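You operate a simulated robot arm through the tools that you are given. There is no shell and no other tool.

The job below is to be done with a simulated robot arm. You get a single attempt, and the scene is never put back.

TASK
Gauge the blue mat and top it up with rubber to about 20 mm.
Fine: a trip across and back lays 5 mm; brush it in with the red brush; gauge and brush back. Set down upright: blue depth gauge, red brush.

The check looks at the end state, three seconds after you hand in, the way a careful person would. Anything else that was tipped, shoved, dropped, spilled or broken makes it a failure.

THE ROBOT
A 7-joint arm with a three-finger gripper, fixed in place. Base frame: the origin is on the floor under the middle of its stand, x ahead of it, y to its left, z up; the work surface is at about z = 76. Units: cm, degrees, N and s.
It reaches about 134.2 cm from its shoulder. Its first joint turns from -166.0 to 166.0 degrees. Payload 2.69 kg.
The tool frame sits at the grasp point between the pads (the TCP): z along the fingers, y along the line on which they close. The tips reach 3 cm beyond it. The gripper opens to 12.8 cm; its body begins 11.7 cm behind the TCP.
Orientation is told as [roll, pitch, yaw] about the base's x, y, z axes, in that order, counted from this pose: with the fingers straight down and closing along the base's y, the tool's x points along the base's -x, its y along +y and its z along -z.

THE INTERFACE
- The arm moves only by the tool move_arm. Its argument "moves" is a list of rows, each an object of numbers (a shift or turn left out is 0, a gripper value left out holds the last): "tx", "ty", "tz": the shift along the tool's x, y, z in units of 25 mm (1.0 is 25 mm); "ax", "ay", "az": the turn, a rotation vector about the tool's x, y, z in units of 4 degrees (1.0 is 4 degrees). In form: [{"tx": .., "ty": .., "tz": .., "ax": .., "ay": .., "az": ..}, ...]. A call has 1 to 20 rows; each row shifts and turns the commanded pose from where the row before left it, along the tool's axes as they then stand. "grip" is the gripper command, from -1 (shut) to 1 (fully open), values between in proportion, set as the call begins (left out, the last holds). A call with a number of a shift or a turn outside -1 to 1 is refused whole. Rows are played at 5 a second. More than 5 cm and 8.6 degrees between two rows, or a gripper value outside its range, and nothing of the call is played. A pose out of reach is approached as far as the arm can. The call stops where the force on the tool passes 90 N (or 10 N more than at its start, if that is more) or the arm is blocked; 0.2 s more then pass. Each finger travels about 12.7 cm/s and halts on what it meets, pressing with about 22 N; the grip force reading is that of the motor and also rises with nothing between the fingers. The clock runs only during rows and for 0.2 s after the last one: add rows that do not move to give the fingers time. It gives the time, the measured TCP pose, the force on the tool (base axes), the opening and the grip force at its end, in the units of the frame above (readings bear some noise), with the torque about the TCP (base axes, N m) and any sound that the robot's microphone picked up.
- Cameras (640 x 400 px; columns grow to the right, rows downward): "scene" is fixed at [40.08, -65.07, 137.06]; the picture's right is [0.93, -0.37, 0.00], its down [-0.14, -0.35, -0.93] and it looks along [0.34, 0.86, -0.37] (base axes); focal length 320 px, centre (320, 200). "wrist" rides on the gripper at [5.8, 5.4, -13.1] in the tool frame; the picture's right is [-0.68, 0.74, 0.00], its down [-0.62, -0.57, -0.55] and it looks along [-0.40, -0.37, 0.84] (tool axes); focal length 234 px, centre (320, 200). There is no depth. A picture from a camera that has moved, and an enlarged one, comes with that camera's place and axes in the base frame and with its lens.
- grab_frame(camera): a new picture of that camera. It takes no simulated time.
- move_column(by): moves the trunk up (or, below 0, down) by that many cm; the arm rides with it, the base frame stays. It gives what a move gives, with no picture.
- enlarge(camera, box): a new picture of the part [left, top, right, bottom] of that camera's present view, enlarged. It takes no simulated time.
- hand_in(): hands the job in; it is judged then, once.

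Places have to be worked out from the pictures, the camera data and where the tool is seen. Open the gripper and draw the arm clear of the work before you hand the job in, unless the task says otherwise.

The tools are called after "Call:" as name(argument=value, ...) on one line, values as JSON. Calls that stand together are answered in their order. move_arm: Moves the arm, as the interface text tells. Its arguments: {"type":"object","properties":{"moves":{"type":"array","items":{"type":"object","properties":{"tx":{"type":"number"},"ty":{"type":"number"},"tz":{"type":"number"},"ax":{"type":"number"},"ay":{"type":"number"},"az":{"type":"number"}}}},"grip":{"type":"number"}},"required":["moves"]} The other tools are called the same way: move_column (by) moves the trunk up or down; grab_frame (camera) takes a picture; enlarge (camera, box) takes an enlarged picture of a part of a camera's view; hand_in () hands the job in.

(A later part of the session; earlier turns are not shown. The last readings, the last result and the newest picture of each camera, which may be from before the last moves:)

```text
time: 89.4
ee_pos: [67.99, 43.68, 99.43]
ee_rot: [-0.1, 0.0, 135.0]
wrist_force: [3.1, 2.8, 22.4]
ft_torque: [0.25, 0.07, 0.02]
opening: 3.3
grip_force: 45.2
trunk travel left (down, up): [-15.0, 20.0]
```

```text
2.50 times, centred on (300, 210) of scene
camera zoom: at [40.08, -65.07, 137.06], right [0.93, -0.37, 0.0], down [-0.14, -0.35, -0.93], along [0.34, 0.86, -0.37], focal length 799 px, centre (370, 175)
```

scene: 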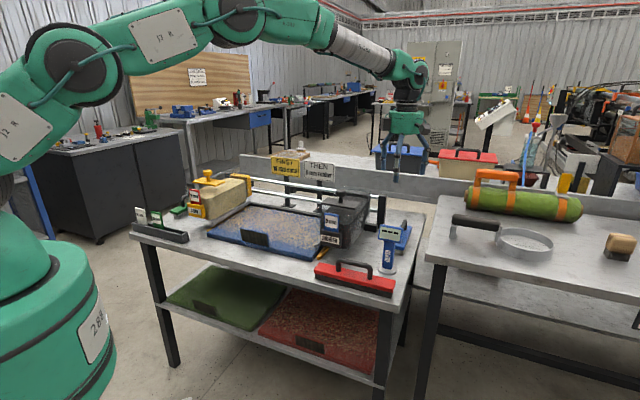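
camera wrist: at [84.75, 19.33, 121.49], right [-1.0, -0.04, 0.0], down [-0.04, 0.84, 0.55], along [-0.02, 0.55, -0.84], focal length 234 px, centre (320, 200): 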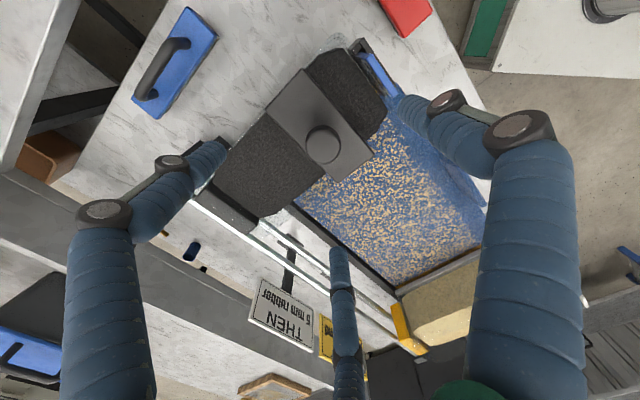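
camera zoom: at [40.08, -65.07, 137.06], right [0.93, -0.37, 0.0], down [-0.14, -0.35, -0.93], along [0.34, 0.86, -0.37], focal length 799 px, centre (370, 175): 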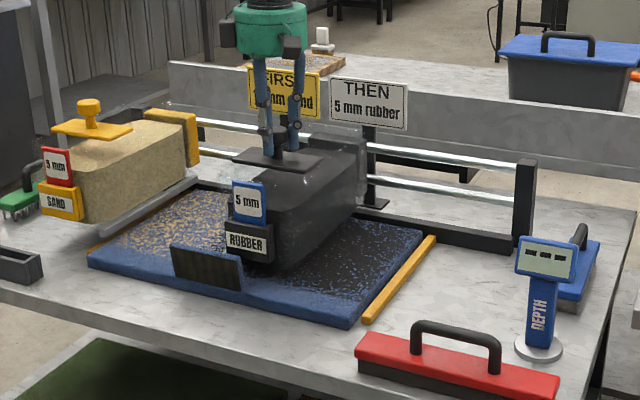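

Black rubber is being laid behind the hopper. I'll continue 12 cm, easing up slightly to relieve the 22 N vertical load.

Call:
move_arm(moves=[{"tx": -0.4, "tz": -0.03}, {"tx": -0.4}, {"tx": -0.4}, {"tx": -0.4}, {"tx": -0.4}, {"tx": -0.4}, {"tx": -0.4}, {"tx": -0.4}, {"tx": -0.4}, {"tx": -0.4}, {"tx": -0.4}, {"tx": -0.4}, {}])

Call:
enlarge(camera="scene", box=[190, 130, 410, 290])

Call:
grab_frame(camera="wrist")

```text
time: 92.2
ee_pos: [59.43, 52.25, 99.37]
ee_rot: [0.1, 0.0, 135.0]
wrist_force: [11.0, 10.3, 11.5]
ft_torque: [0.5, -0.61, 0.16]
opening: 3.28
grip_force: 44.8
trunk travel left (down, up): [-15.0, 20.0]
```

```text
2.50 times, centred on (300, 210) of scene
camera zoom: at [40.08, -65.07, 137.06], right [0.93, -0.37, 0.0], down [-0.14, -0.35, -0.93], along [0.34, 0.86, -0.37], focal length 799 px, centre (370, 175)
```

zoom: 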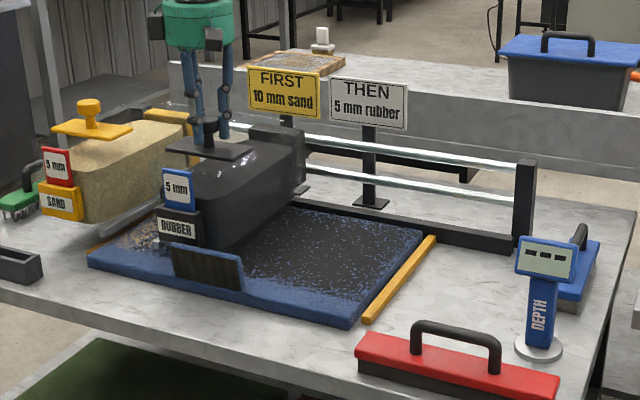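

```text
taken
camera wrist: at [59.73, 44.35, 112.53], right [-1.0, -0.04, 0.0], down [-0.04, 0.84, 0.55], along [-0.02, 0.55, -0.84], focal length 234 px, centre (320, 200)
```

wrist: 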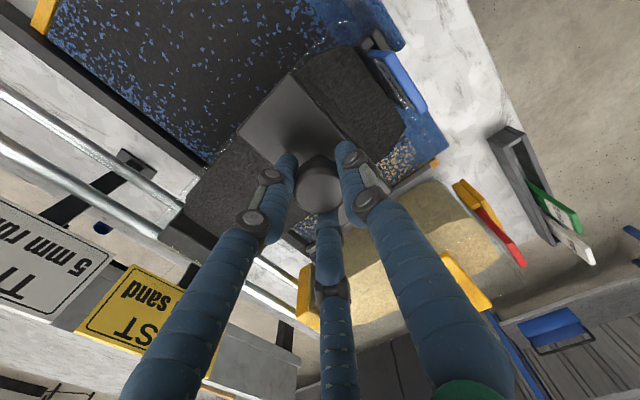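

Side load is 15 N toward the back, so I'll ease that way, and go on 5 cm at a slower rate, watching the gap to the sand hopper.

Call:
move_arm(moves=[{"tx": -0.3, "ty": -0.03}, {"tx": -0.3, "ty": -0.02}, {"tx": -0.3}, {"tx": -0.3}, {"tx": -0.3}, {"tx": -0.3}, {}])

Call:
enlarge(camera="scene", box=[190, 170, 310, 270])

Call:
enlarge(camera="wrist", box=[320, 60, 560, 300])

```text
time: 93.8
ee_pos: [56.27, 55.44, 99.5]
ee_rot: [0.2, 0.0, 134.9]
wrist_force: [-9.3, -9.6, 1.0]
ft_torque: [-0.34, 0.27, 0.27]
opening: 3.31
grip_force: 44.9
trunk travel left (down, up): [-15.0, 20.0]
```

```text
4.00 times, centred on (250, 220) of scene
camera zoom: at [40.08, -65.07, 137.06], right [0.93, -0.37, 0.0], down [-0.14, -0.35, -0.93], along [0.34, 0.86, -0.37], focal length 1278 px, centre (600, 120)
```

zoom: 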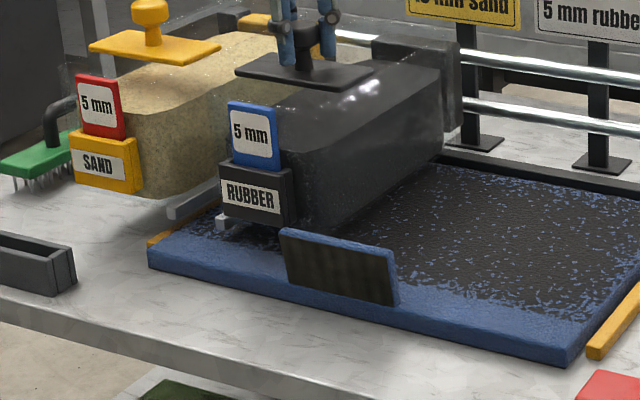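

```text
1.67 times, centred on (440, 180) of wrist
camera zoom: at [56.61, 47.58, 112.54], right [-1.0, -0.04, 0.0], down [-0.04, 0.84, 0.55], along [-0.03, 0.55, -0.84], focal length 390 px, centre (120, 233)
```

zoom: 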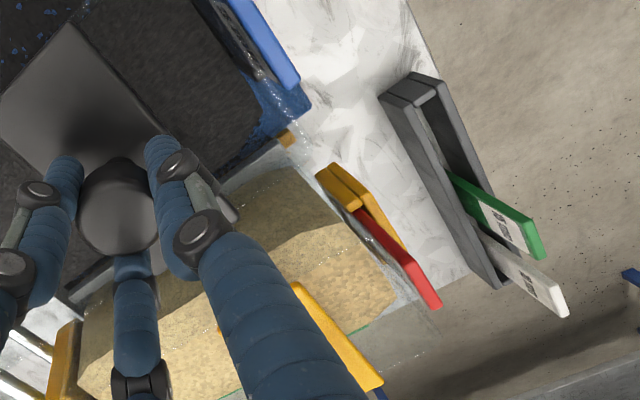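

About 4–5 cm gap remains to the sand hopper's blade and ~3.7 cm of mat. I'll ease the side load back and go 2.5 cm further.

Call:
move_arm(moves=[{"tx": -0.2, "ty": 0.025}, {"tx": -0.2}, {"tx": -0.2}, {"tx": -0.2}, {"tx": -0.2}, {}])

Call:
enlarge(camera="scene", box=[190, 170, 310, 270])

Call:
enlarge(camera="wrist", box=[320, 60, 560, 300])

```text
time: 95.2
ee_pos: [54.66, 57.26, 99.37]
ee_rot: [0.1, 0.0, 134.9]
wrist_force: [-6.0, -7.6, -9.4]
ft_torque: [-0.1, 0.19, 0.21]
opening: 3.36
grip_force: 45.2
trunk travel left (down, up): [-15.0, 20.0]
```

```text
4.00 times, centred on (250, 220) of scene
camera zoom: at [40.08, -65.07, 137.06], right [0.93, -0.37, 0.0], down [-0.14, -0.35, -0.93], along [0.34, 0.86, -0.37], focal length 1278 px, centre (600, 120)
```

zoom: 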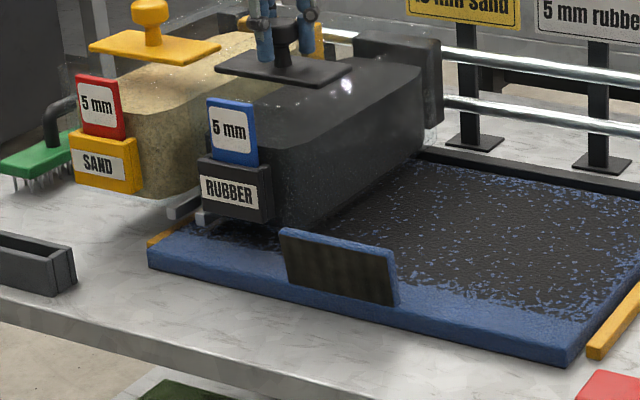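

```text
1.67 times, centred on (440, 180) of wrist
camera zoom: at [54.85, 49.32, 112.54], right [-1.0, -0.04, 0.0], down [-0.04, 0.84, 0.55], along [-0.02, 0.55, -0.84], focal length 390 px, centre (120, 233)
```

zoom: 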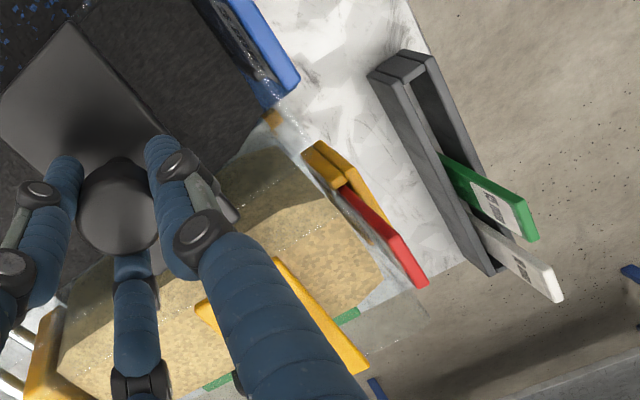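

Bars are still about 2.5 cm apart, forces are light. I'll inch another 1.5 cm.

Call:
move_arm(moves=[{"tx": -0.2, "ty": 0.02, "tz": -0.02}, {"tx": -0.2}, {"tx": -0.2}, {}])

Call:
enlarge(camera="scene", box=[190, 170, 310, 270])

Call:
enlarge(camera="scene", box=[220, 205, 260, 240])

```text
time: 96.2
ee_pos: [53.52, 58.2, 99.34]
ee_rot: [0.2, 0.0, 135.0]
wrist_force: [-5.1, -4.7, -17.7]
ft_torque: [0.0, 0.02, 0.07]
opening: 3.3
grip_force: 45.2
trunk travel left (down, up): [-15.0, 20.0]
```

```text
4.00 times, centred on (250, 220) of scene
camera zoom: at [40.08, -65.07, 137.06], right [0.93, -0.37, 0.0], down [-0.14, -0.35, -0.93], along [0.34, 0.86, -0.37], focal length 1278 px, centre (600, 120)
```

zoom: 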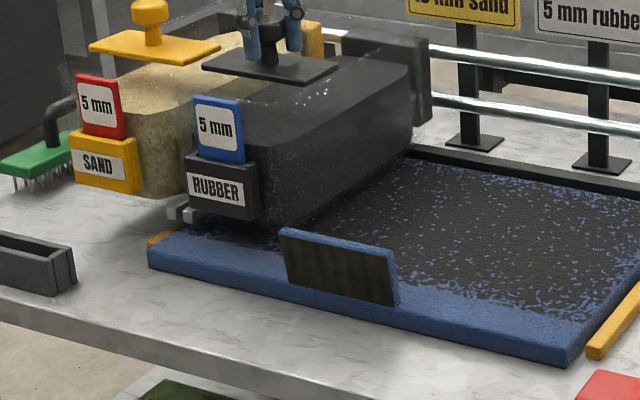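

```text
11.43 times, centred on (240, 222) of scene
camera zoom: at [40.08, -65.07, 137.06], right [0.93, -0.37, 0.0], down [-0.14, -0.35, -0.93], along [0.34, 0.86, -0.37], focal length 3653 px, centre (1234, -57)
```

zoom: 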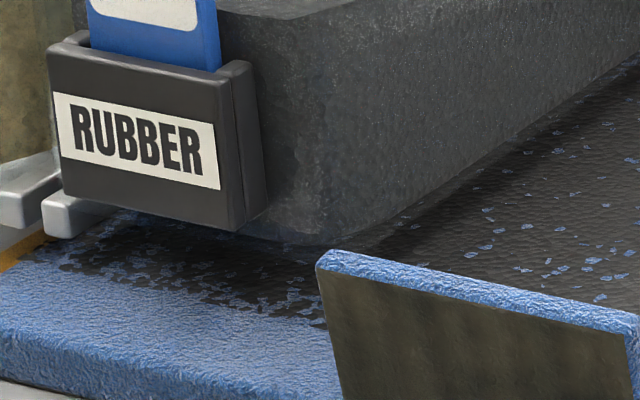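

The rubber blade has reached the mat's far edge with ~0.7 cm left to the sand hopper's blade. I'll nudge a last 0.3 cm (relieving the vertical pull), then check.

Call:
move_arm(moves=[{"tx": -0.06, "tz": 0.03}, {"tx": -0.06}, {}])

Call:
enlarge(camera="scene", box=[220, 205, 260, 240])

Call:
enlarge(camera="wrist", box=[320, 60, 480, 220])

```text
time: 97.0
ee_pos: [53.21, 58.5, 99.29]
ee_rot: [0.1, 0.0, 135.0]
wrist_force: [-5.5, -8.8, -16.3]
ft_torque: [-0.26, 0.21, 0.07]
opening: 3.32
grip_force: 45.1
trunk travel left (down, up): [-15.0, 20.0]
```

```text
11.43 times, centred on (240, 222) of scene
camera zoom: at [40.08, -65.07, 137.06], right [0.93, -0.37, 0.0], down [-0.14, -0.35, -0.93], along [0.34, 0.86, -0.37], focal length 3653 px, centre (1234, -57)
```

zoom: 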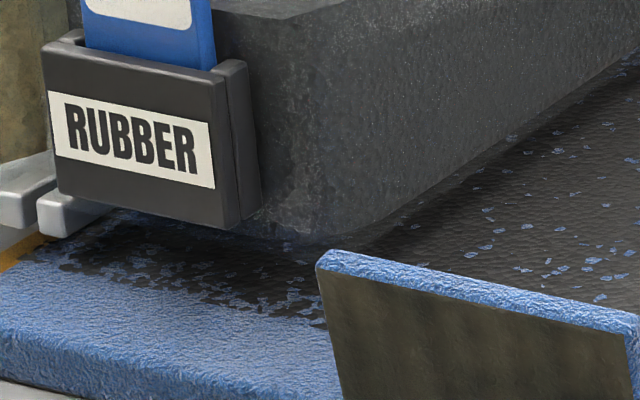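

```text
2.50 times, centred on (400, 140) of wrist
camera zoom: at [53.58, 50.58, 112.55], right [-1.0, -0.04, 0.0], down [-0.04, 0.84, 0.55], along [-0.02, 0.55, -0.84], focal length 585 px, centre (120, 350)
```

zoom: 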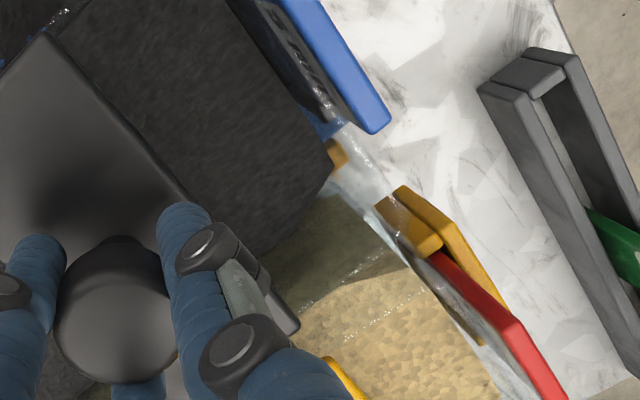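

The hopper is fully across (its edge is at the orange end strip). Now the return: sliding right, 15 cm first, trimming the side and vertical load.

Call:
move_arm(moves=[{"tx": 0.2, "ty": 0.02, "tz": 0.03}, {"tx": 0.4}, {"tx": 0.4}, {"tx": 0.4}, {"tx": 0.4}, {"tx": 0.4}, {"tx": 0.4}, {"tx": 0.4}, {"tx": 0.4}, {"tx": 0.4}, {"tx": 0.4}, {"tx": 0.4}, {"tx": 0.4}, {"tx": 0.4}, {"tx": 0.4}, {}])

Call:
enlarge(camera="scene", box=[190, 130, 410, 290])

```text
time: 100.4
ee_pos: [63.47, 48.24, 99.27]
ee_rot: [0.0, 0.0, 135.0]
wrist_force: [-1.6, -2.8, 5.4]
ft_torque: [-0.19, 0.01, 0.06]
opening: 3.32
grip_force: 45.2
trunk travel left (down, up): [-15.0, 20.0]
```

```text
2.50 times, centred on (300, 210) of scene
camera zoom: at [40.08, -65.07, 137.06], right [0.93, -0.37, 0.0], down [-0.14, -0.35, -0.93], along [0.34, 0.86, -0.37], focal length 799 px, centre (370, 175)
```

zoom: 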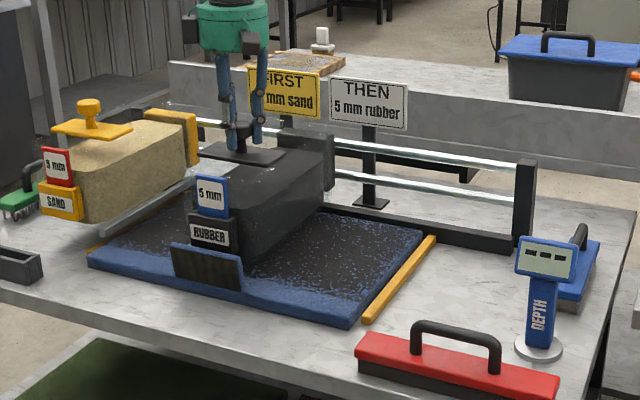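

The far end of the mat is covered right up to its edge, and the loads are small. Continuing back 16 cm.

Call:
move_arm(moves=[{"tx": 0.4}, {"tx": 0.4}, {"tx": 0.4}, {"tx": 0.4}, {"tx": 0.4}, {"tx": 0.4}, {"tx": 0.4}, {"tx": 0.4}, {"tx": 0.4}, {"tx": 0.4}, {"tx": 0.4}, {"tx": 0.4}, {"tx": 0.4}, {"tx": 0.4}, {"tx": 0.4}, {"tx": 0.4}, {}])

Call:
enlarge(camera="scene", box=[190, 130, 410, 290])

```text
time: 104.0
ee_pos: [74.87, 36.87, 99.39]
ee_rot: [0.0, 0.0, 134.9]
wrist_force: [-3.1, -5.7, 5.0]
ft_torque: [-0.21, 0.64, -0.06]
opening: 3.34
grip_force: 44.4
trunk travel left (down, up): [-15.0, 20.0]
```

```text
2.50 times, centred on (300, 210) of scene
camera zoom: at [40.08, -65.07, 137.06], right [0.93, -0.37, 0.0], down [-0.14, -0.35, -0.93], along [0.34, 0.86, -0.37], focal length 799 px, centre (370, 175)
```

zoom: 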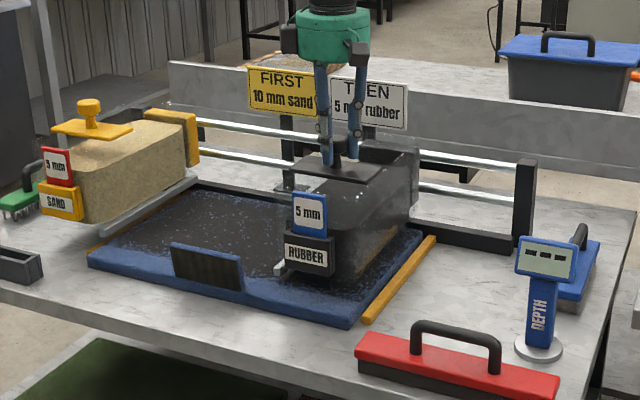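

The level in the hopper has dropped and the mat is dark all over. About 13 cm remains to home; I'll go 12 cm.

Call:
move_arm(moves=[{"tx": 0.4, "ty": 0.02}, {"tx": 0.4}, {"tx": 0.4}, {"tx": 0.4}, {"tx": 0.4}, {"tx": 0.4}, {"tx": 0.4}, {"tx": 0.4}, {"tx": 0.4}, {"tx": 0.4}, {"tx": 0.4}, {"tx": 0.4}, {}])

Call:
enlarge(camera="scene", box=[190, 130, 410, 290])

Call:
enlarge(camera="scene", box=[300, 180, 430, 300])

```text
time: 106.8
ee_pos: [83.36, 28.49, 99.33]
ee_rot: [-0.1, 0.0, 135.0]
wrist_force: [-1.3, -6.6, 13.0]
ft_torque: [-0.13, -0.23, 0.06]
opening: 3.32
grip_force: 45.0
trunk travel left (down, up): [-15.0, 20.0]
```

```text
2.50 times, centred on (300, 210) of scene
camera zoom: at [40.08, -65.07, 137.06], right [0.93, -0.37, 0.0], down [-0.14, -0.35, -0.93], along [0.34, 0.86, -0.37], focal length 799 px, centre (370, 175)
```

zoom: 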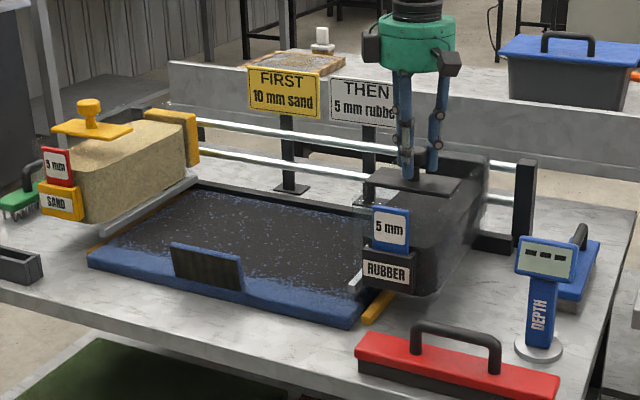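

```text
3.33 times, centred on (365, 240) of scene
camera zoom: at [40.08, -65.07, 137.06], right [0.93, -0.37, 0.0], down [-0.14, -0.35, -0.93], along [0.34, 0.86, -0.37], focal length 1065 px, centre (170, 67)
```

zoom: 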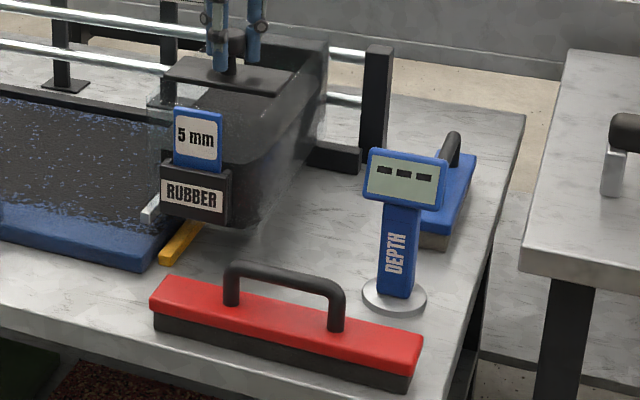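

About 1.1 cm left to the original parking place. Inching there.

Call:
move_arm(moves=[{"tx": 0.16, "tz": -0.02}, {"tx": 0.16}, {"tx": 0.14}, {}])

Call:
enlarge(camera="scene", box=[300, 180, 430, 300])

```text
time: 107.8
ee_pos: [84.13, 27.61, 99.39]
ee_rot: [0.0, 0.0, 135.0]
wrist_force: [0.4, 3.4, 10.6]
ft_torque: [0.18, 0.04, 0.15]
opening: 3.34
grip_force: 44.3
trunk travel left (down, up): [-15.0, 20.0]
```

```text
3.33 times, centred on (365, 240) of scene
camera zoom: at [40.08, -65.07, 137.06], right [0.93, -0.37, 0.0], down [-0.14, -0.35, -0.93], along [0.34, 0.86, -0.37], focal length 1065 px, centre (170, 67)
```

zoom: 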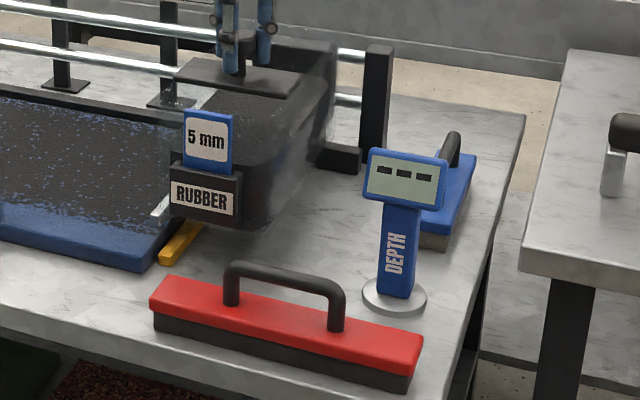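

Within 2 mm of the original spot. One more small nudge to be fully home.

Call:
move_arm(moves=[{"tx": 0.08}, {}, {}])

Call:
enlarge(camera="scene", box=[305, 180, 395, 260])

```text
time: 108.6
ee_pos: [84.17, 27.59, 99.42]
ee_rot: [0.0, 0.0, 134.9]
wrist_force: [-7.0, 11.1, 10.4]
ft_torque: [0.47, 0.42, -0.02]
opening: 3.38
grip_force: 45.4
trunk travel left (down, up): [-15.0, 20.0]
```

```text
5.00 times, centred on (350, 220) of scene
camera zoom: at [40.08, -65.07, 137.06], right [0.93, -0.37, 0.0], down [-0.14, -0.35, -0.93], along [0.34, 0.86, -0.37], focal length 1598 px, centre (170, 100)
```

zoom: 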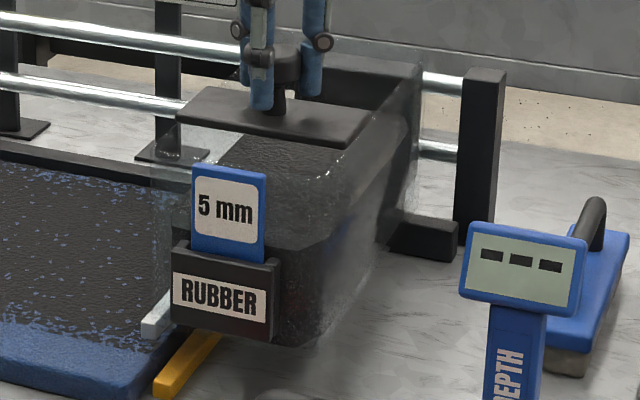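

The hopper is home against its stop, exactly as it started. I'll release the knob and rise.

Call:
move_arm(moves=[{}, {}, {}, {"tz": -0.3}, {"tz": -0.6}, {"tz": -0.6}, {"tz": -0.8}, {"tz": -0.8}, {"tz": -0.8}, {}], grip=0.25)

Call:
grab_frame(camera="wrist")

Call:
enlarge(camera="scene", box=[200, 190, 340, 270])

Call:
grab_frame(camera="scene")

```text
time: 110.8
ee_pos: [84.2, 27.52, 109.21]
ee_rot: [0.0, 0.0, 134.9]
wrist_force: [-1.3, 0.2, 1.8]
ft_torque: [0.01, 0.01, 0.01]
opening: 7.99
grip_force: 0.0
trunk travel left (down, up): [-15.0, 20.0]
```

```text
taken
camera wrist: at [84.57, 19.58, 122.3], right [-1.0, -0.04, 0.0], down [-0.04, 0.84, 0.55], along [-0.02, 0.55, -0.84], focal length 234 px, centre (320, 200)
```

wrist: 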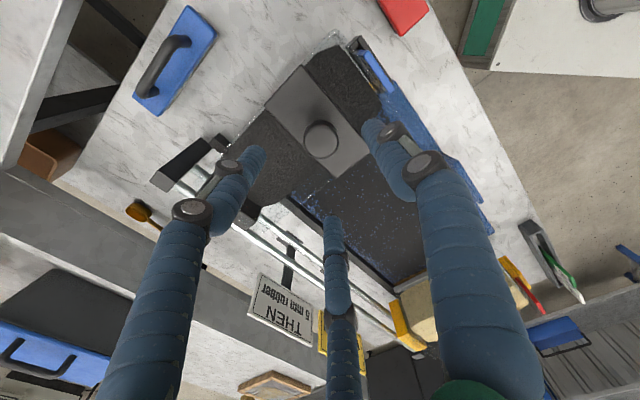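

```text
4.57 times, centred on (270, 230) of scene
camera zoom: at [40.08, -65.07, 137.06], right [0.93, -0.37, 0.0], down [-0.14, -0.35, -0.93], along [0.34, 0.86, -0.37], focal length 1461 px, centre (549, 63)
```

zoom: 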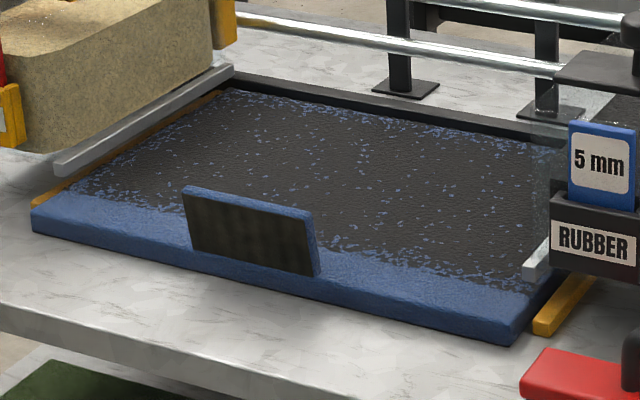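

```text
taken
```

scene: 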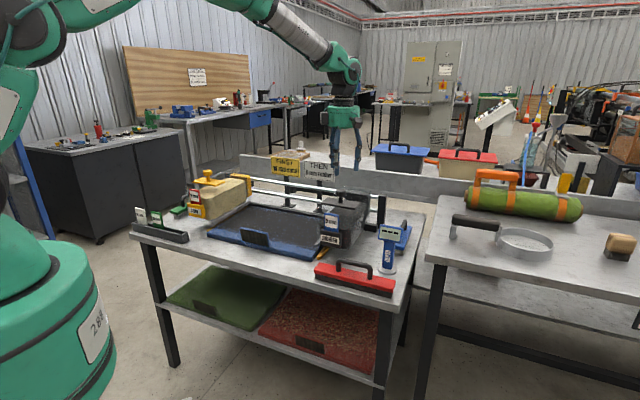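

The mat is evenly covered with rubber. Next the red brush: I'll go above its handle (about (79.5, 6.5)) and open fully.

Call:
move_arm(moves=[{"tx": 0.576, "ty": 0.909}, {"tx": 0.576, "ty": 0.909}, {"tx": 0.576, "ty": 0.909}, {"tx": 0.576, "ty": 0.909}, {"tx": 0.576, "ty": 0.909}, {"tx": 0.576, "ty": 0.909}, {"tx": 0.576, "ty": 0.909}, {"tx": 0.576, "ty": 0.909}, {}], grip=0.25)

Call:
grab_frame(camera="wrist")

Call:
enlarge(camera="wrist", box=[230, 40, 410, 200])

```text
time: 112.8
ee_pos: [79.52, 6.33, 109.14]
ee_rot: [0.0, -0.1, 135.0]
wrist_force: [-0.6, -0.6, -0.2]
ft_torque: [0.04, 0.01, 0.0]
opening: 8.0
grip_force: 0.1
trunk travel left (down, up): [-15.0, 20.0]
```

```text
taken
camera wrist: at [79.73, -1.6, 122.31], right [-1.0, -0.04, 0.0], down [-0.04, 0.84, 0.55], along [-0.02, 0.55, -0.84], focal length 234 px, centre (320, 200)
```

wrist: 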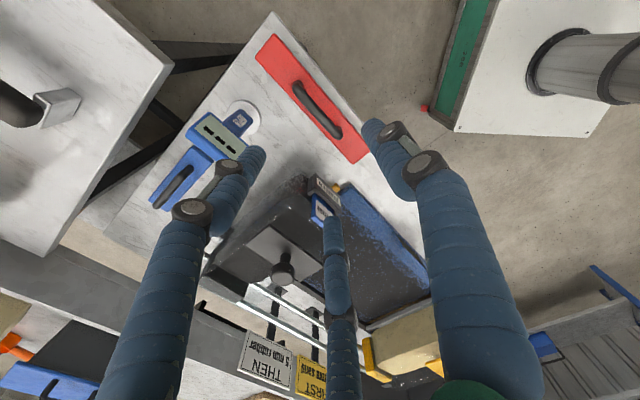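

```text
2.50 times, centred on (320, 120) of wrist
camera zoom: at [79.73, -1.6, 122.31], right [-1.0, -0.04, 0.0], down [-0.04, 0.84, 0.55], along [-0.02, 0.55, -0.84], focal length 585 px, centre (320, 400)
```

zoom: 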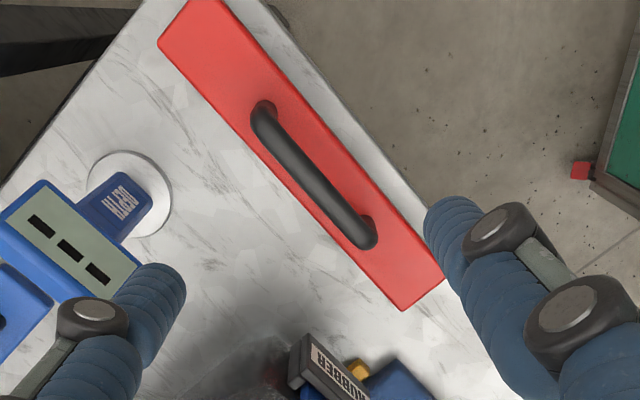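

The handle bar runs along the table length, centred near s=51.5, n=61.4, with its top at about z 84.5. I'll shift 0.6 cm behind it, narrow to 6.4 cm and descend to just above the bar for a check.

Call:
move_arm(moves=[{"tx": -0.12, "ty": -0.51}, {"tz": 0.9}, {"tz": 0.9}, {"tz": 0.9}, {"tz": 0.9}, {"tz": 0.9}, {"tz": 0.9}, {"tz": 0.9}, {"tz": 0.9}, {"tz": 0.9}, {}], grip=0)

Call:
enlarge(camera="wrist", box=[210, 60, 430, 280])

Call:
enlarge(camera="scene", box=[300, 200, 420, 310])

```text
time: 115.2
ee_pos: [80.04, 7.6, 88.8]
ee_rot: [0.0, 0.0, 135.0]
wrist_force: [0.1, 0.3, -0.6]
ft_torque: [0.02, 0.04, -0.01]
opening: 6.39
grip_force: 0.1
trunk travel left (down, up): [-15.0, 20.0]
```

```text
1.82 times, centred on (320, 170) of wrist
camera zoom: at [80.29, -0.38, 101.95], right [-1.0, -0.04, 0.0], down [-0.04, 0.84, 0.55], along [-0.02, 0.55, -0.84], focal length 426 px, centre (320, 254)
```

zoom: 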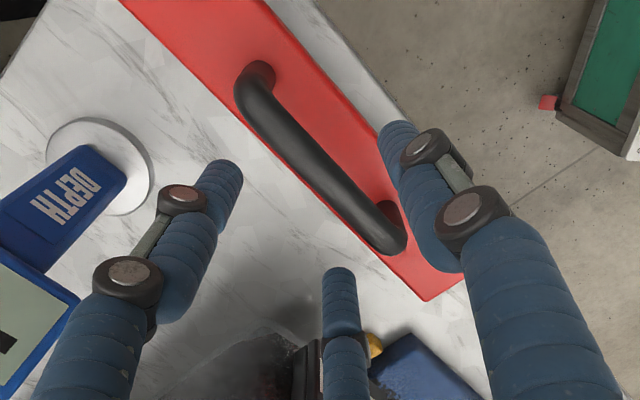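

```text
3.64 times, centred on (360, 255) of scene
camera zoom: at [40.08, -65.07, 137.06], right [0.93, -0.37, 0.0], down [-0.14, -0.35, -0.93], along [0.34, 0.86, -0.37], focal length 1162 px, centre (174, 0)
```

zoom: 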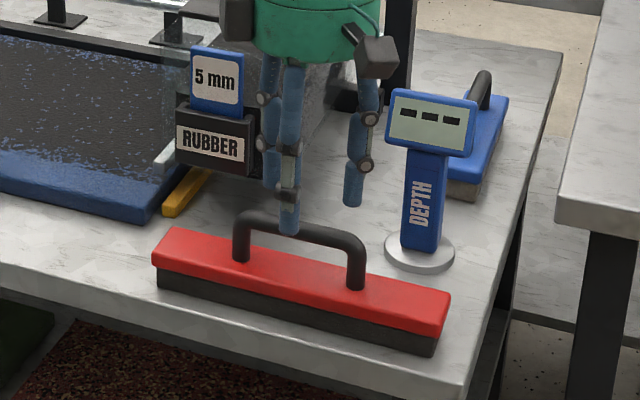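

The bar is parallel to the tool x-axis at y≈+0.45, spanning ±4.6 — just right. Descending to z≈84 and closing in stages.

Call:
move_arm(moves=[{"tz": 0.5}, {"tz": 0.5}, {"tz": 0.5}, {"tz": 0.42}, {}])

Call:
enlarge(camera="scene", box=[320, 230, 400, 300])

Call:
enlarge(camera="wrist", box=[210, 60, 430, 280])

```text
time: 116.4
ee_pos: [79.95, 7.62, 84.25]
ee_rot: [0.0, 0.0, 135.0]
wrist_force: [-0.4, 0.4, 0.4]
ft_torque: [0.0, 0.04, -0.01]
opening: 6.4
grip_force: 0.0
trunk travel left (down, up): [-15.0, 20.0]
```

```text
5.71 times, centred on (360, 265) of scene
camera zoom: at [40.08, -65.07, 137.06], right [0.93, -0.37, 0.0], down [-0.14, -0.35, -0.93], along [0.34, 0.86, -0.37], focal length 1826 px, centre (91, -171)
```

zoom: 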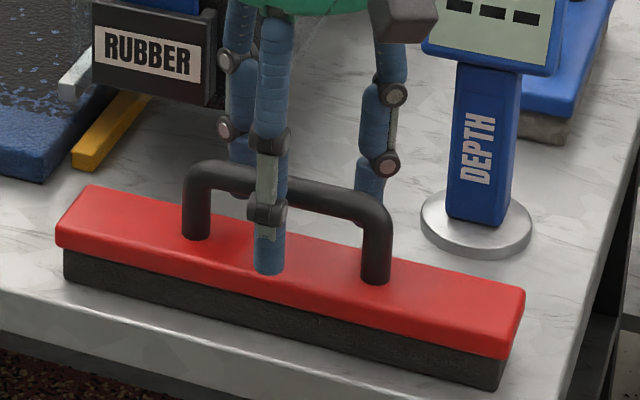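

```text
1.82 times, centred on (320, 170) of wrist
camera zoom: at [80.4, -0.28, 97.29], right [-1.0, -0.04, 0.0], down [-0.04, 0.84, 0.55], along [-0.02, 0.55, -0.84], focal length 426 px, centre (320, 254)
```

zoom: 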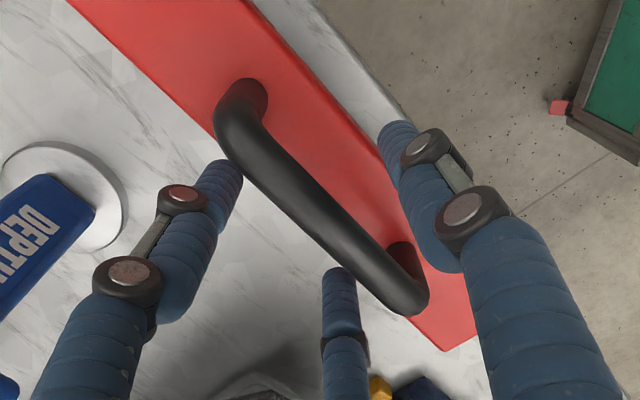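

Call:
move_arm(moves=[{}, {}, {}], grip=-0.45)

Call:
move_arm(moves=[{}, {}, {}, {}], grip=-0.9)

Call:
enlarge(camera="scene", box=[320, 230, 400, 300])

Call:
enlarge(camera="wrist", box=[210, 60, 430, 280])

```text
time: 117.2
ee_pos: [80.23, 7.76, 84.26]
ee_rot: [0.0, 0.0, 134.9]
wrist_force: [-0.2, -1.2, -0.2]
ft_torque: [-0.01, 0.03, -0.01]
opening: 3.52
grip_force: 0.1
trunk travel left (down, up): [-15.0, 20.0]
```

```text
time: 118.2
ee_pos: [79.93, 7.75, 83.97]
ee_rot: [0.0, 0.0, 134.9]
wrist_force: [0.0, -0.2, -0.1]
ft_torque: [-0.02, -0.05, -0.01]
opening: 2.46
grip_force: 22.0
trunk travel left (down, up): [-15.0, 20.0]
```

```text
5.71 times, centred on (360, 265) of scene
camera zoom: at [40.08, -65.07, 137.06], right [0.93, -0.37, 0.0], down [-0.14, -0.35, -0.93], along [0.34, 0.86, -0.37], focal length 1826 px, centre (91, -171)
```

zoom: 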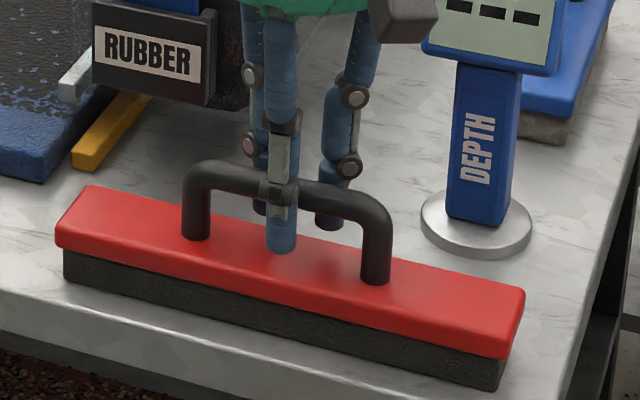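

```text
1.82 times, centred on (320, 170) of wrist
camera zoom: at [80.39, -0.29, 97.3], right [-1.0, -0.04, 0.0], down [-0.04, 0.84, 0.55], along [-0.02, 0.55, -0.84], focal length 426 px, centre (320, 254)
```

zoom: 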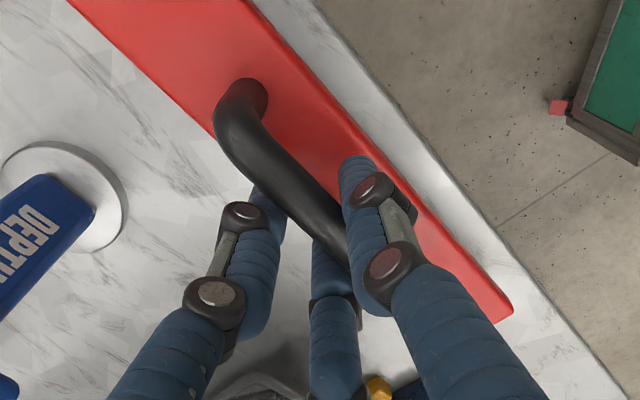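

The handle is gripped without moving the brush (on-table TCP ≈ (80.05, 7.7, 84.1)). Test lift of 2 cm.

Call:
move_arm(moves=[{"tz": -0.2}, {"tz": -0.2}, {"tz": -0.4}, {}, {}])

Call:
enlarge(camera="scene", box=[320, 230, 400, 300])

```text
time: 119.4
ee_pos: [80.32, 7.46, 86.14]
ee_rot: [0.0, 0.0, 135.1]
wrist_force: [0.5, -0.7, -2.3]
ft_torque: [-0.01, -0.02, 0.0]
opening: 2.46
grip_force: 21.2
trunk travel left (down, up): [-15.0, 20.0]
```

```text
5.71 times, centred on (360, 265) of scene
camera zoom: at [40.08, -65.07, 137.06], right [0.93, -0.37, 0.0], down [-0.14, -0.35, -0.93], along [0.34, 0.86, -0.37], focal length 1826 px, centre (91, -171)
```

zoom: 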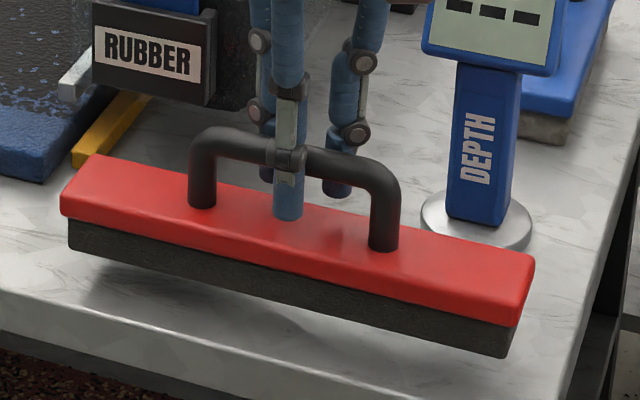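

The brush is held level. I'll raise it ~10 cm and carry it left along the table's front to line up with the right half of the mat.

Call:
move_arm(moves=[{"tz": -0.8}, {"tz": -0.8}, {"tz": -0.8}, {"tz": -0.8}, {"tz": -0.8}, {"tx": -0.9}, {"tx": -0.9}, {"tx": -0.9}, {"tx": -0.9}, {"tx": -0.9}, {"tx": -0.9}, {"tx": -0.9}, {"tx": -0.9}, {"tx": -0.9}, {"tx": -0.9}, {"tx": -0.9}, {"tx": -0.9}, {"tx": -0.9}, {"tx": -0.9}, {}])

Call:
grab_frame(camera="scene")

Call:
grab_frame(camera="wrist")

```text
time: 123.6
ee_pos: [57.87, 29.95, 96.32]
ee_rot: [0.0, 0.0, 135.1]
wrist_force: [-0.8, 0.7, -2.8]
ft_torque: [0.0, -0.01, -0.02]
opening: 2.43
grip_force: 21.5
trunk travel left (down, up): [-15.0, 20.0]
```

```text
taken
```

scene: 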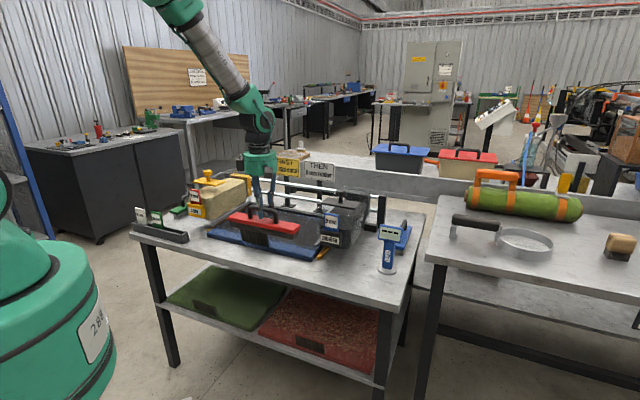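

```text
taken
camera wrist: at [58.14, 22.03, 109.53], right [-1.0, -0.04, 0.0], down [-0.04, 0.84, 0.55], along [-0.02, 0.55, -0.84], focal length 234 px, centre (320, 200)
```

wrist: 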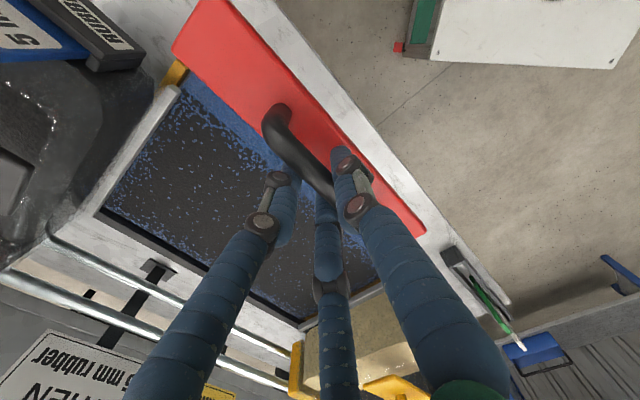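

The brush is in front of the mat's right half (brush s≈8–32, hopper blade at s≈33). I'll move it over the mat's front part and lower to just above the surface.

Call:
move_arm(moves=[{"ty": -0.72}, {"ty": -0.72}, {"ty": -0.72}, {"ty": -0.72}, {"ty": -0.72}, {"ty": -0.72}, {"tz": 0.6}, {"tz": 0.6}, {"tz": 0.6}, {"tz": 0.6}, {"tz": 0.6}, {}])

Call:
enlarge(camera="scene", box=[190, 150, 370, 270])

Call:
grab_frame(camera="wrist")

```text
time: 126.2
ee_pos: [65.7, 37.42, 88.42]
ee_rot: [0.0, -0.1, 135.0]
wrist_force: [0.7, 0.2, -2.6]
ft_torque: [0.01, -0.02, -0.02]
opening: 2.44
grip_force: 21.8
trunk travel left (down, up): [-15.0, 20.0]
```

```text
3.33 times, centred on (280, 210) of scene
camera zoom: at [40.08, -65.07, 137.06], right [0.93, -0.37, 0.0], down [-0.14, -0.35, -0.93], along [0.34, 0.86, -0.37], focal length 1065 px, centre (453, 167)
```

zoom: 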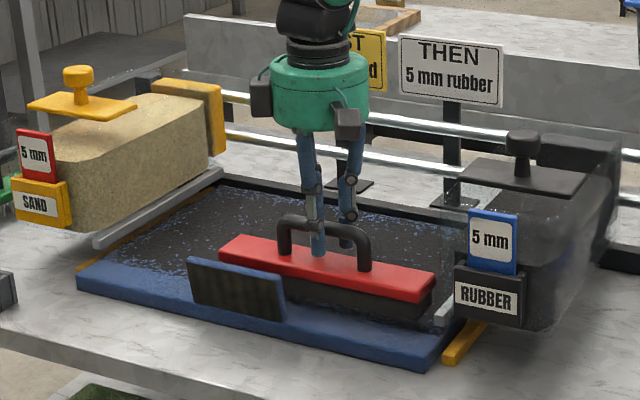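

```text
taken
camera wrist: at [65.95, 29.64, 101.6], right [-1.0, -0.04, 0.0], down [-0.04, 0.84, 0.55], along [-0.02, 0.55, -0.84], focal length 234 px, centre (320, 200)
```

wrist: 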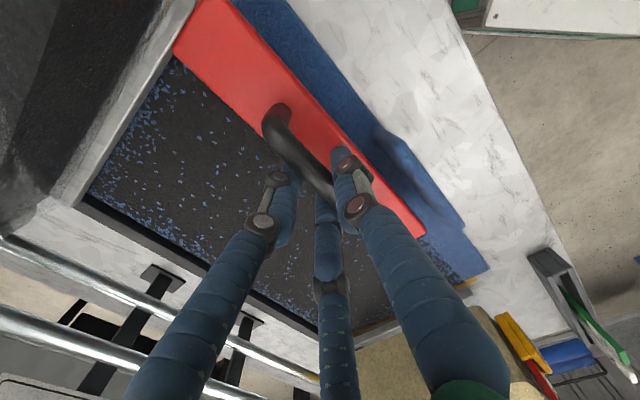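

Brush is clear of the flap and the blade. Lowering onto the mat in small steps.

Call:
move_arm(moves=[{"tz": 0.16}, {"tz": 0.16}, {"tz": 0.16}, {"tz": 0.08}, {}])

Call:
move_arm(moves=[{"tz": 0.08}, {"tz": 0.08}, {}])

Call:
enlarge(camera="scene", box=[230, 200, 330, 260])

```text
time: 127.4
ee_pos: [65.5, 37.38, 87.12]
ee_rot: [0.0, -0.1, 135.0]
wrist_force: [0.0, 1.0, -2.7]
ft_torque: [-0.01, 0.01, -0.02]
opening: 2.42
grip_force: 22.3
trunk travel left (down, up): [-15.0, 20.0]
```

```text
time: 128.2
ee_pos: [65.47, 37.51, 86.69]
ee_rot: [0.0, 0.0, 135.0]
wrist_force: [-0.1, 0.1, -3.0]
ft_torque: [0.01, -0.02, 0.01]
opening: 2.44
grip_force: 21.5
trunk travel left (down, up): [-15.0, 20.0]
```

```text
6.40 times, centred on (280, 230) of scene
camera zoom: at [40.08, -65.07, 137.06], right [0.93, -0.37, 0.0], down [-0.14, -0.35, -0.93], along [0.34, 0.86, -0.37], focal length 2046 px, centre (576, 8)
```

zoom: 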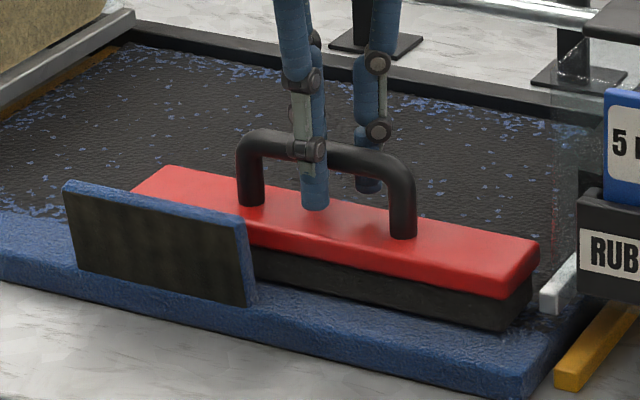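

Call:
move_arm(moves=[{"tz": 0.06}, {"tz": 0.06}, {}])

Call:
move_arm(moves=[{"tz": 0.06}, {}])

```text
time: 129.0
ee_pos: [65.59, 37.43, 86.38]
ee_rot: [0.0, 0.0, 135.1]
wrist_force: [-0.5, 0.7, -2.1]
ft_torque: [0.0, -0.01, 0.0]
opening: 2.45
grip_force: 22.0
trunk travel left (down, up): [-15.0, 20.0]
```

```text
time: 129.6
ee_pos: [65.61, 37.53, 86.41]
ee_rot: [-0.2, 0.0, 135.1]
wrist_force: [-0.8, 1.2, 6.7]
ft_torque: [0.13, 0.17, -0.01]
opening: 2.46
grip_force: 22.0
trunk travel left (down, up): [-15.0, 20.0]
```

Bristles are in contact (about +9 N). Now the first stroke toward the back.

Call:
move_arm(moves=[{"ty": -0.3}, {"ty": -0.4}, {"ty": -0.4}, {"ty": -0.4}, {"ty": -0.4}, {"ty": -0.4}, {"ty": -0.4}, {"ty": -0.4}, {"ty": -0.4}, {"ty": -0.4}, {}])

Call:
enlarge(camera="scene", box=[190, 170, 370, 270])

Call:
grab_frame(camera="wrist")

```text
time: 132.0
ee_pos: [72.49, 44.2, 86.26]
ee_rot: [0.0, 0.0, 135.0]
wrist_force: [-0.4, 0.1, -2.4]
ft_torque: [0.03, -0.05, -0.02]
opening: 2.42
grip_force: 22.3
trunk travel left (down, up): [-15.0, 20.0]
```

```text
3.56 times, centred on (280, 220) of scene
camera zoom: at [40.08, -65.07, 137.06], right [0.93, -0.37, 0.0], down [-0.14, -0.35, -0.93], along [0.34, 0.86, -0.37], focal length 1136 px, centre (462, 129)
```

zoom: 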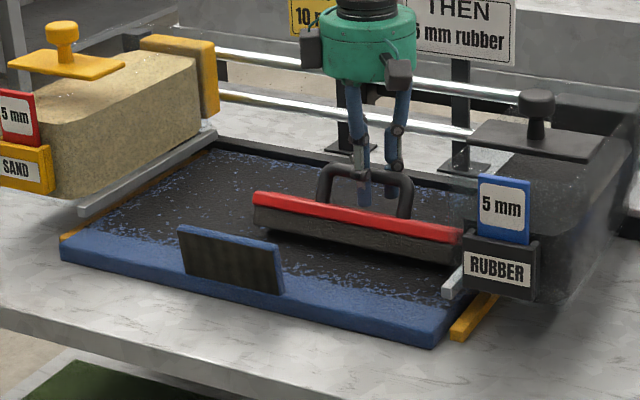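

```text
taken
camera wrist: at [72.8, 36.37, 99.37], right [-1.0, -0.04, 0.0], down [-0.04, 0.84, 0.55], along [-0.02, 0.55, -0.84], focal length 234 px, centre (320, 200)
```

wrist: 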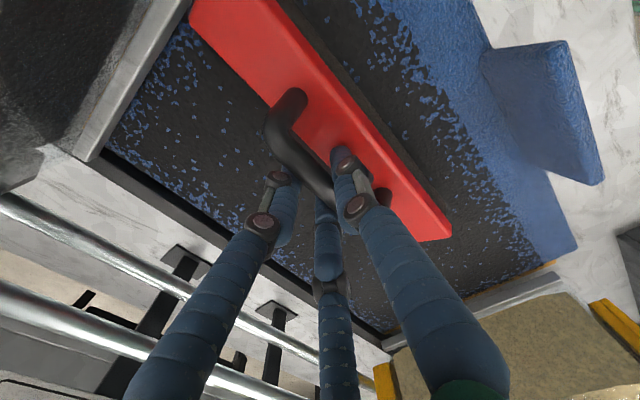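

The vertical contact force vanished and the brush looks pitched: the drag has rotated it about the round handle. I'll raise it a little and look closely.

Call:
move_arm(moves=[{"tz": -0.4}, {"tz": -0.4}, {"tz": -0.4}, {}])

Call:
enlarge(camera="scene", box=[250, 180, 330, 250])

Call:
enlarge(camera="wrist", box=[180, 0, 470, 250])

```text
time: 133.0
ee_pos: [72.42, 44.39, 89.21]
ee_rot: [0.1, 0.0, 135.0]
wrist_force: [0.4, 0.7, -2.8]
ft_torque: [0.02, -0.03, 0.01]
opening: 2.43
grip_force: 21.7
trunk travel left (down, up): [-15.0, 20.0]
```

```text
5.71 times, centred on (290, 215) of scene
camera zoom: at [40.08, -65.07, 137.06], right [0.93, -0.37, 0.0], down [-0.14, -0.35, -0.93], along [0.34, 0.86, -0.37], focal length 1826 px, centre (491, 114)
```

zoom: 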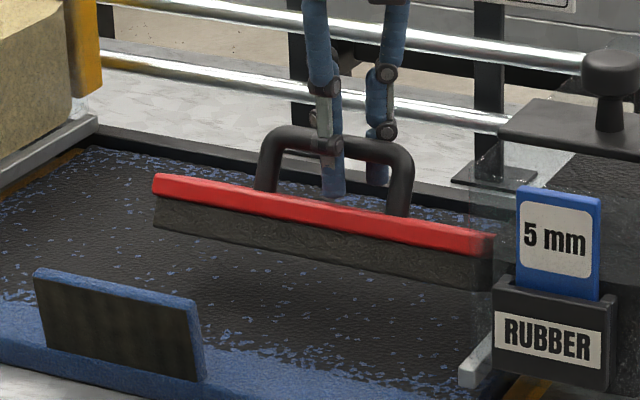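

```text
1.60 times, centred on (325, 125) of wrist
camera zoom: at [72.86, 36.42, 102.44], right [-1.0, -0.04, 0.0], down [-0.04, 0.84, 0.55], along [-0.02, 0.55, -0.84], focal length 375 px, centre (312, 320)
```

zoom: 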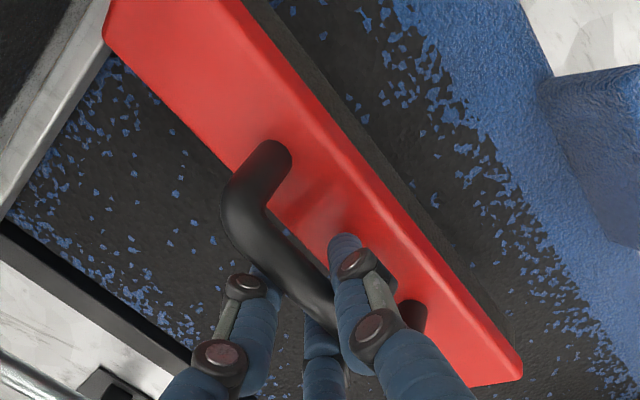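

The brush has pitched about 24° around the bar. I'll tilt the tool +24° the other way so the bristles are level again, and check.

Call:
move_arm(moves=[{"ax": 1}, {"ax": 1}, {"ax": 1}, {"ax": 1}, {"ax": 1}, {"ax": 0.7}, {}])

Call:
enlarge(camera="scene", box=[250, 180, 330, 250])

Call:
enlarge(camera="wrist", box=[180, 0, 470, 250])

```text
time: 134.6
ee_pos: [72.35, 44.51, 89.29]
ee_rot: [-22.7, 0.0, 135.1]
wrist_force: [-0.4, -0.5, -2.0]
ft_torque: [0.01, -0.03, 0.01]
opening: 2.43
grip_force: 22.5
trunk travel left (down, up): [-15.0, 20.0]
```

```text
5.71 times, centred on (290, 215) of scene
camera zoom: at [40.08, -65.07, 137.06], right [0.93, -0.37, 0.0], down [-0.14, -0.35, -0.93], along [0.34, 0.86, -0.37], focal length 1826 px, centre (491, 114)
```

zoom: 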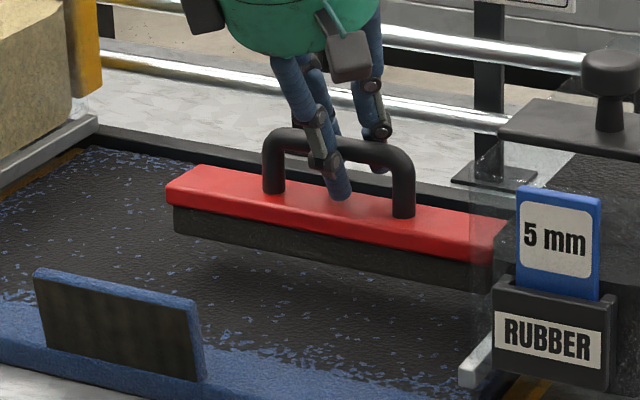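

```text
1.60 times, centred on (325, 125) of wrist
camera zoom: at [69.46, 33.28, 99.34], right [-0.96, 0.0, -0.29], down [-0.22, 0.65, 0.72], along [0.19, 0.76, -0.63], focal length 375 px, centre (312, 320)
```

zoom: 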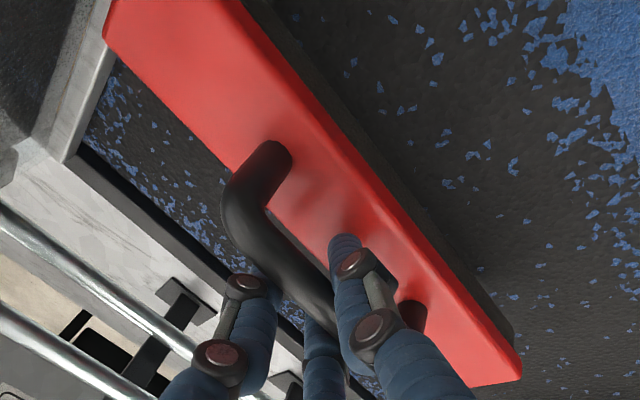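

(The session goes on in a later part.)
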